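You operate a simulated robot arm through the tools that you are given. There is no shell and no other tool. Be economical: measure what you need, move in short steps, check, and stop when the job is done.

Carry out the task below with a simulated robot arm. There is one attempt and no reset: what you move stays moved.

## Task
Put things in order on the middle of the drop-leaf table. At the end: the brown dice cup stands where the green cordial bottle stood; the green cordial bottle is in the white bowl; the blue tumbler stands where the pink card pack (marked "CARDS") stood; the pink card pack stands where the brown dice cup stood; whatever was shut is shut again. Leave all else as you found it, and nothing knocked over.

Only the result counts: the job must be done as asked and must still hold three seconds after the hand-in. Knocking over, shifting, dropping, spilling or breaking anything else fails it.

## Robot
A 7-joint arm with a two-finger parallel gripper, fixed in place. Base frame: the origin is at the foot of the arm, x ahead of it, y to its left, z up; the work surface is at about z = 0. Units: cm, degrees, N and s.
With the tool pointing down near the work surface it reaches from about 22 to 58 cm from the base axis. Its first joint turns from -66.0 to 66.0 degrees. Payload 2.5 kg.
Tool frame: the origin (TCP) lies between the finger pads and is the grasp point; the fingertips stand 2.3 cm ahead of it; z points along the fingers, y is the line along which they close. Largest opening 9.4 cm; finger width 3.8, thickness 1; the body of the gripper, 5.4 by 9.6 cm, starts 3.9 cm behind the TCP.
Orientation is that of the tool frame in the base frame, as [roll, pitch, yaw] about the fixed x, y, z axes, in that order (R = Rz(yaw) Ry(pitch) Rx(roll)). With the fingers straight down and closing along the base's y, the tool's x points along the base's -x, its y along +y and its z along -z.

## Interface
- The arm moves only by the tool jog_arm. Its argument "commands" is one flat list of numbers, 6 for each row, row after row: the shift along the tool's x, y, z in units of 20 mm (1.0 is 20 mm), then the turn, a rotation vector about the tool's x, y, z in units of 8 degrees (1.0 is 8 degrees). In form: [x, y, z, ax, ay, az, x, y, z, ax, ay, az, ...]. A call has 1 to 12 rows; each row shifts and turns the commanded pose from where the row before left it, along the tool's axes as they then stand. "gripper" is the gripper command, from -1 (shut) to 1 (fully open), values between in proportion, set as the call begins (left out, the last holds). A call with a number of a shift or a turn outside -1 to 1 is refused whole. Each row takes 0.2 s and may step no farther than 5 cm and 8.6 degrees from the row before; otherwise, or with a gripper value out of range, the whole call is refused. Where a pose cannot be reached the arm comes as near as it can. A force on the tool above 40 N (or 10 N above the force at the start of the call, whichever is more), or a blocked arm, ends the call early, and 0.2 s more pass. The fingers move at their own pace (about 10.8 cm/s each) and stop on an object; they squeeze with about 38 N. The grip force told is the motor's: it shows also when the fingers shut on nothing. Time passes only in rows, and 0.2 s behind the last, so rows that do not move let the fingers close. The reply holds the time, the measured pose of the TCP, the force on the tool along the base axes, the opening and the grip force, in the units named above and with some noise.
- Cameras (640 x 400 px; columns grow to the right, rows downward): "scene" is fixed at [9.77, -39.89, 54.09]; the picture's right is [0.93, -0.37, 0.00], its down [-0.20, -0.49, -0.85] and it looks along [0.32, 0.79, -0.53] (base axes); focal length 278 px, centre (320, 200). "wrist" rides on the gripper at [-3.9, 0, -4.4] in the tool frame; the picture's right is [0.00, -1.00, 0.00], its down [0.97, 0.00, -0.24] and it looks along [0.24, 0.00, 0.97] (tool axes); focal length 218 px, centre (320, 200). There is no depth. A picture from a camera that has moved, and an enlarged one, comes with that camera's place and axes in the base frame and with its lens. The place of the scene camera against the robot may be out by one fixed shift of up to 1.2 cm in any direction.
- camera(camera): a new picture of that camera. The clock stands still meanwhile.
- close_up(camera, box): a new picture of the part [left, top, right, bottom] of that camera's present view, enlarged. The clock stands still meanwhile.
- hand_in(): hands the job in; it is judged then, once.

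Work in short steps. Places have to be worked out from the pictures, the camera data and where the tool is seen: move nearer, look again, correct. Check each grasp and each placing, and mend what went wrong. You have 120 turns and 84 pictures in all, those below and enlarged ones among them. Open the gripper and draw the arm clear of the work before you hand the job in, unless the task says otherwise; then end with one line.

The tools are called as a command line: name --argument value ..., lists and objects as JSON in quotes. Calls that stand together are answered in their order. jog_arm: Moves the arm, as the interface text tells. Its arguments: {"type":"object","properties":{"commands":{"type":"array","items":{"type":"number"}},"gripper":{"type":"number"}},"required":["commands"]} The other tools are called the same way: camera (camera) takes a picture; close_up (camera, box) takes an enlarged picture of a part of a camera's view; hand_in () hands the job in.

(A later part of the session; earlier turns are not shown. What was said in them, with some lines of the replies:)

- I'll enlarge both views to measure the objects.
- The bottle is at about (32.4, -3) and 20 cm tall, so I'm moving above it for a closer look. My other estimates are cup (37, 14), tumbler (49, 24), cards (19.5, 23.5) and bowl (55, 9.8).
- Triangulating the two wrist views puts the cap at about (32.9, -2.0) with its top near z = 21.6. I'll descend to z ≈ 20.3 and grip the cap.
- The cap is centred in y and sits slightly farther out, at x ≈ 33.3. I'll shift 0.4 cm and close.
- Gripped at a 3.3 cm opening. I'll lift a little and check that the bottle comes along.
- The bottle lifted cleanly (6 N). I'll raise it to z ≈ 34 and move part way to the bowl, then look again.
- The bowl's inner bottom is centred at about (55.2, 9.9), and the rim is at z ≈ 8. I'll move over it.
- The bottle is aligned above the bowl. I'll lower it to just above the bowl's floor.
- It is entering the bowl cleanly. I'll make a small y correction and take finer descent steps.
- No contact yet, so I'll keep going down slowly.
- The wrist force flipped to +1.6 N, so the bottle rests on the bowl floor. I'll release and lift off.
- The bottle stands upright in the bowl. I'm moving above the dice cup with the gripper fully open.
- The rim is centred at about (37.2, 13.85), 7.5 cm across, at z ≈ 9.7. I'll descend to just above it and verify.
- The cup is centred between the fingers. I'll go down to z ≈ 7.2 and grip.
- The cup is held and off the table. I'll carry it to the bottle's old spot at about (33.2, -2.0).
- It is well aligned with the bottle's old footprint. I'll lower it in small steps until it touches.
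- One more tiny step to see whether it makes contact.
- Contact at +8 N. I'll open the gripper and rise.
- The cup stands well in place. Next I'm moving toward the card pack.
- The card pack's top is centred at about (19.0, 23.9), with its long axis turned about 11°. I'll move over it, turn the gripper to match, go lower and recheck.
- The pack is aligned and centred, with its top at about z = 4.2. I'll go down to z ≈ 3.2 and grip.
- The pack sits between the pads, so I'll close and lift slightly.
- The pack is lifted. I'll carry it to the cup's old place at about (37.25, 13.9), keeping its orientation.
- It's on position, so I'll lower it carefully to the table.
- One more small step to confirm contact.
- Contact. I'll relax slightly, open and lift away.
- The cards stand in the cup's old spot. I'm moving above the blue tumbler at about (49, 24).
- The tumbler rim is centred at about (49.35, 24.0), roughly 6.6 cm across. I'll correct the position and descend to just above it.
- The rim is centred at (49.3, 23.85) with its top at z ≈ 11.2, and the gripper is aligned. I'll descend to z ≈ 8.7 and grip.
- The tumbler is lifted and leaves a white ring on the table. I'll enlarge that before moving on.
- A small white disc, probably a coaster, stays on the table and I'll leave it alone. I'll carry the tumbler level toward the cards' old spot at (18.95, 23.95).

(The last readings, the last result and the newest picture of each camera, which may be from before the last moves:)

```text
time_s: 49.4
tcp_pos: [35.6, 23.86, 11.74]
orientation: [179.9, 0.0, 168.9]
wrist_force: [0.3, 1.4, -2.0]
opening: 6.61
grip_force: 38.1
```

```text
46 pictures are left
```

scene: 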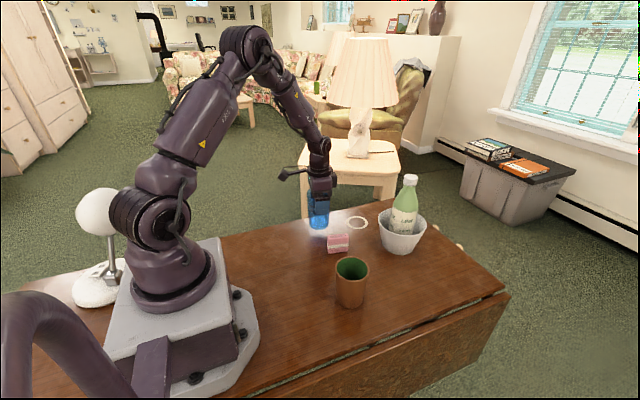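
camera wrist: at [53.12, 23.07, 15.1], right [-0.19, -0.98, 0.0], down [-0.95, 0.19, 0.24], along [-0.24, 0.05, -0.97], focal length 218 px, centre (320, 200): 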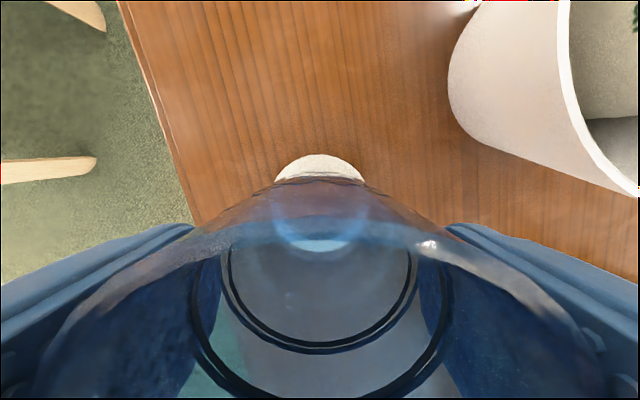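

The white ring lies flat on the table and hasn't moved. I'll carry on to the target.

jog_arm --commands '[0.821, -0.155, 0, 0, 0, 0, 0.821, -0.155, 0, 0, 0, 0, 0.821, -0.155, 0, 0, 0, 0, 0.821, -0.155, 0, 0, 0, 0, 0.821, -0.155, 0, 0, 0, 0, 0.821, -0.155, 0, 0, 0, 0, 0.821, -0.155, 0, 0, 0, 0, 0.821, -0.155, 0, 0, 0, 0, 0.821, -0.155, 0, 0, 0, 0, 0.821, -0.155, 0, 0, 0, 0]'

jog_arm --commands '[0, 0, 0.6, 0, 0, 0, 0, 0, 0.5, 0, 0, 0]'

close_up --camera "scene" --box '[200, 170, 440, 320]'

```text
time_s: 51.6
tcp_pos: [18.97, 24.03, 11.54]
orientation: [180.0, 0.0, 168.9]
wrist_force: [-0.4, 0.4, -1.8]
opening: 6.61
grip_force: 37.7
```

```text
time_s: 52.2
tcp_pos: [19.02, 23.99, 9.32]
orientation: [180.0, 0.0, 168.9]
wrist_force: [-0.2, -0.4, -2.0]
opening: 6.59
grip_force: 37.7
```

```text
2.67 times, centred on (320, 245) of scene
camera zoom: at [9.77, -39.89, 54.1], right [0.93, -0.37, 0.0], down [-0.2, -0.49, -0.85], along [0.32, 0.79, -0.53], focal length 742 px, centre (320, 80)
```

zoom: 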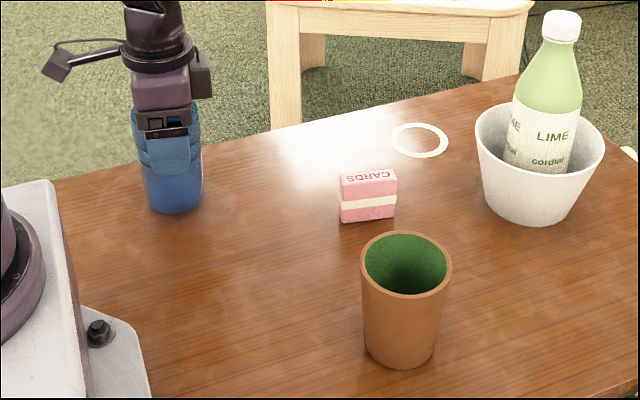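

The tumbler is over its spot, so I'll lower it slowly until it touches.

jog_arm --commands '[0, 0, 0.15, 0, 0, 0, 0, 0, 0.1, 0, 0, 0]'

jog_arm --commands '[0, 0, 0.08, 0, 0, 0]'

```text
time_s: 52.8
tcp_pos: [18.98, 24.15, 8.93]
orientation: [179.9, 0.0, 169.0]
wrist_force: [-0.6, -0.5, -1.7]
opening: 6.59
grip_force: 37.4
```

```text
time_s: 53.2
tcp_pos: [19.02, 24.04, 8.78]
orientation: [-180.0, -0.1, 168.9]
wrist_force: [-0.6, 0.2, -1.7]
opening: 6.6
grip_force: 38.1
```

No contact yet, so I'll go a little lower.

jog_arm --commands '[0, 0, 0.07, 0, 0, 0]'

jog_arm --commands '[0, 0, 0.05, 0, 0, 0]'

```text
time_s: 53.6
tcp_pos: [19.08, 24.1, 8.64]
orientation: [179.9, 0.1, 169.0]
wrist_force: [0.7, -0.4, -1.8]
opening: 6.62
grip_force: 38.3
```

```text
time_s: 54.0
tcp_pos: [19.13, 23.99, 8.62]
orientation: [179.8, 0.1, 168.9]
wrist_force: [-0.2, -3.3, 17.4]
opening: 6.6
grip_force: 38.0
```

Contact at +17 N. I'll ease up slightly, release and rise.

jog_arm --commands '[0, 0, -0.05, 0, 0, 0, 0, 0, 0, 0, 0, 0]'

jog_arm --commands '[0, 0, 0, 0, 0, 0, 0, 0, 0, 0, 0, 0, 0, 0, 0, 0, 0, 0]' --gripper 1

jog_arm --commands '[0, 0, -0.5, 0, 0, 0, 0, 0, -0.9, 0, 0, 0, 0, 0, -0.9, 0, 0, 0, 0, 0, -0.9, 0, 0, 0, 0, 0, -0.9, 0, 0, 0, 0, 0, -0.9, 0, 0, 0, 0, 0, -0.9, 0, 0, 0, 0, 0, -0.9, 0, 0, 0]'

camera --camera "wrist"

camera --camera "scene"

```text
time_s: 54.6
tcp_pos: [19.05, 24.06, 8.61]
orientation: [-180.0, 0.0, 169.0]
wrist_force: [1.3, 0.2, 2.7]
opening: 6.59
grip_force: 38.0
```

```text
time_s: 55.4
tcp_pos: [19.04, 24.09, 8.69]
orientation: [-179.9, 0.0, 169.0]
wrist_force: [-0.7, -1.0, -0.1]
opening: 9.41
grip_force: 0.0
```

```text
time_s: 57.2
tcp_pos: [19.03, 23.9, 22.15]
orientation: [-180.0, -0.1, 169.0]
wrist_force: [-0.4, 0.1, -0.6]
opening: 9.39
grip_force: 0.0
```

```text
44 pictures are left
camera wrist: at [22.94, 23.12, 26.6], right [-0.19, -0.98, 0.0], down [-0.95, 0.19, 0.24], along [-0.24, 0.05, -0.97], focal length 218 px, centre (320, 200)
```

wrist: 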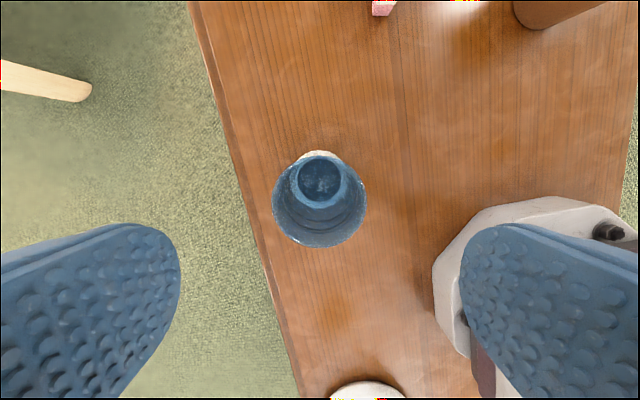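

```text
43 pictures are left
```

scene: 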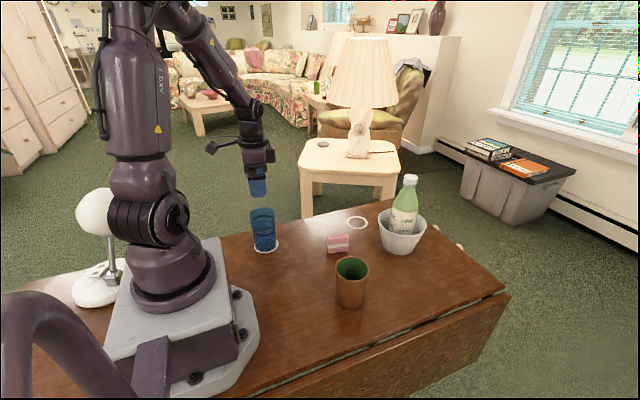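

There is now white under the tumbler as well, so I'll look closer.

close_up --camera "scene" --box '[235, 195, 295, 260]'

close_up --camera "wrist" --box '[250, 130, 390, 260]'

close_up --camera "scene" --box '[320, 190, 440, 270]'

```text
6.15 times, centred on (265, 228) of scene
camera zoom: at [9.77, -39.89, 54.09], right [0.93, -0.37, 0.0], down [-0.2, -0.49, -0.85], along [0.32, 0.79, -0.53], focal length 1711 px, centre (658, 31)
```

zoom: 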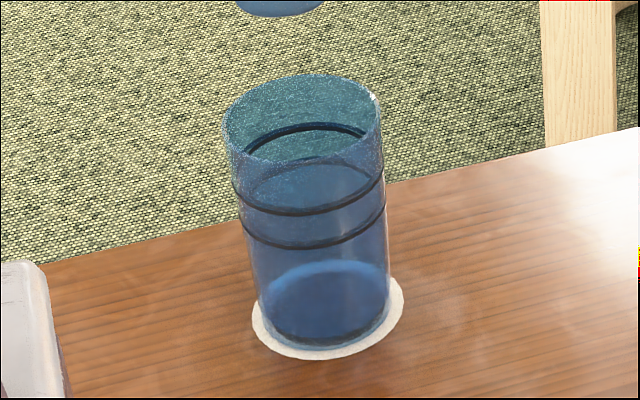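

```text
3.08 times, centred on (320, 195) of wrist
camera zoom: at [22.94, 23.12, 26.6], right [-0.19, -0.98, 0.0], down [-0.95, 0.19, 0.24], along [-0.24, 0.05, -0.97], focal length 672 px, centre (320, 215)
```

zoom: 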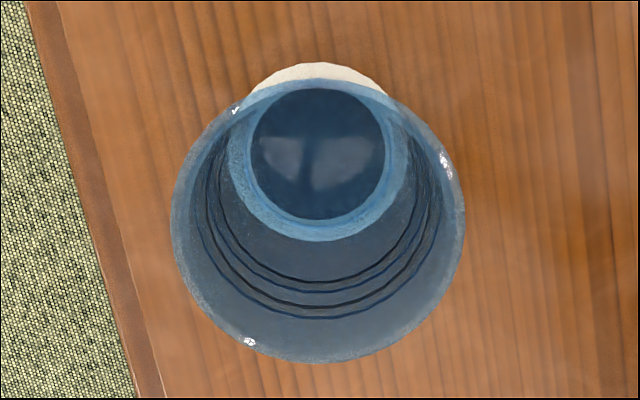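

```text
5.00 times, centred on (380, 230) of scene
camera zoom: at [9.77, -39.89, 54.09], right [0.93, -0.37, 0.0], down [-0.2, -0.49, -0.85], along [0.32, 0.79, -0.53], focal length 1390 px, centre (20, 50)
```

zoom: 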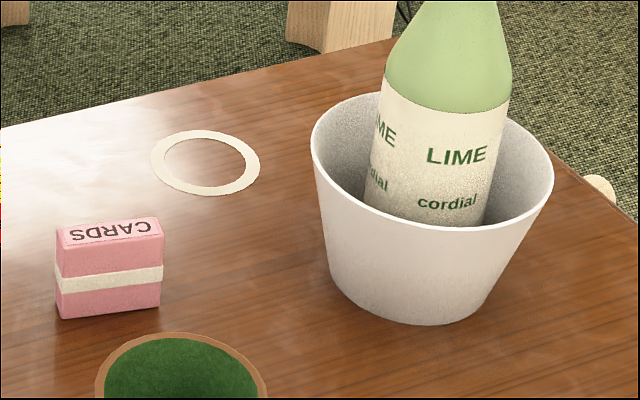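

Flat ring marks now lie on the table at both places the tumbler has stood. They have no visible thickness and I have no way to wipe them off. The tumbler itself stands upright at about (19.05, 23.95), so I'll draw the arm up and clear and check once more.

jog_arm --commands '[0, 0, -0.9, 0, 0, 0, 0, 0, -0.9, 0, 0, 0, 0, 0, -0.9, 0, 0, 0, -0.8, -0.2, -0.9, 0, 0, 0, -0.8, -0.2, -0.9, 0, 0, 0, -0.8, -0.2, -0.9, 0, 0, 0, -0.8, -0.2, -0.9, 0, 0, 0, -0.8, -0.2, -0.9, 0, 0, 0, -0.8, -0.2, -0.5, 0, 0, 0, 0, 0, 0, 0, 0, 0]'

camera --camera "scene"

camera --camera "wrist"

```text
time_s: 59.4
tcp_pos: [27.84, 19.72, 37.55]
orientation: [-179.9, 0.1, 168.9]
wrist_force: [-0.3, 0.0, 0.4]
opening: 9.36
grip_force: 0.0
```

```text
39 pictures are left
```

scene: 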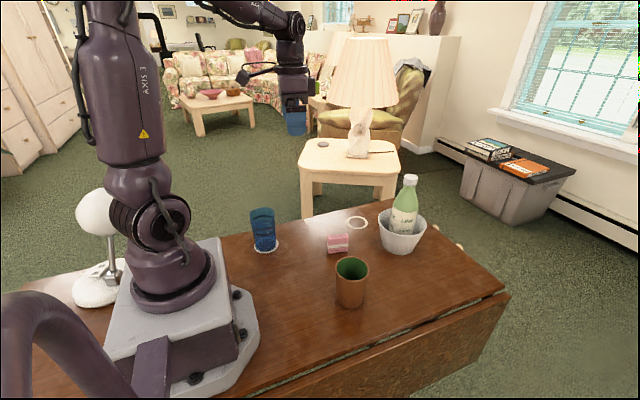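

```text
38 pictures are left
camera wrist: at [31.78, 18.9, 41.99], right [-0.19, -0.98, 0.0], down [-0.95, 0.19, 0.24], along [-0.24, 0.05, -0.97], focal length 218 px, centre (320, 200)
```

wrist: 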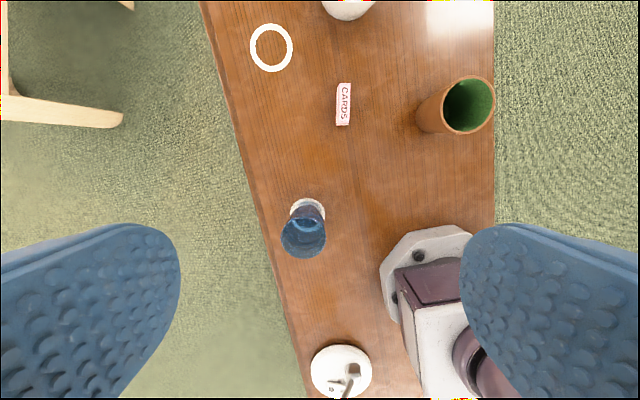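

All four objects are in place and upright, and the arm is clear with the gripper open. I'm handing in.

hand_in

```text
The job is handed in.
```

The dice cup, bottle, tumbler and card pack all stand upright where you asked, with the bottle still capped in the bowl; the one thing left behind is flat white ring marks on the table, one at the tumbler's old spot and one under it now, cause unknown, which I left alone.
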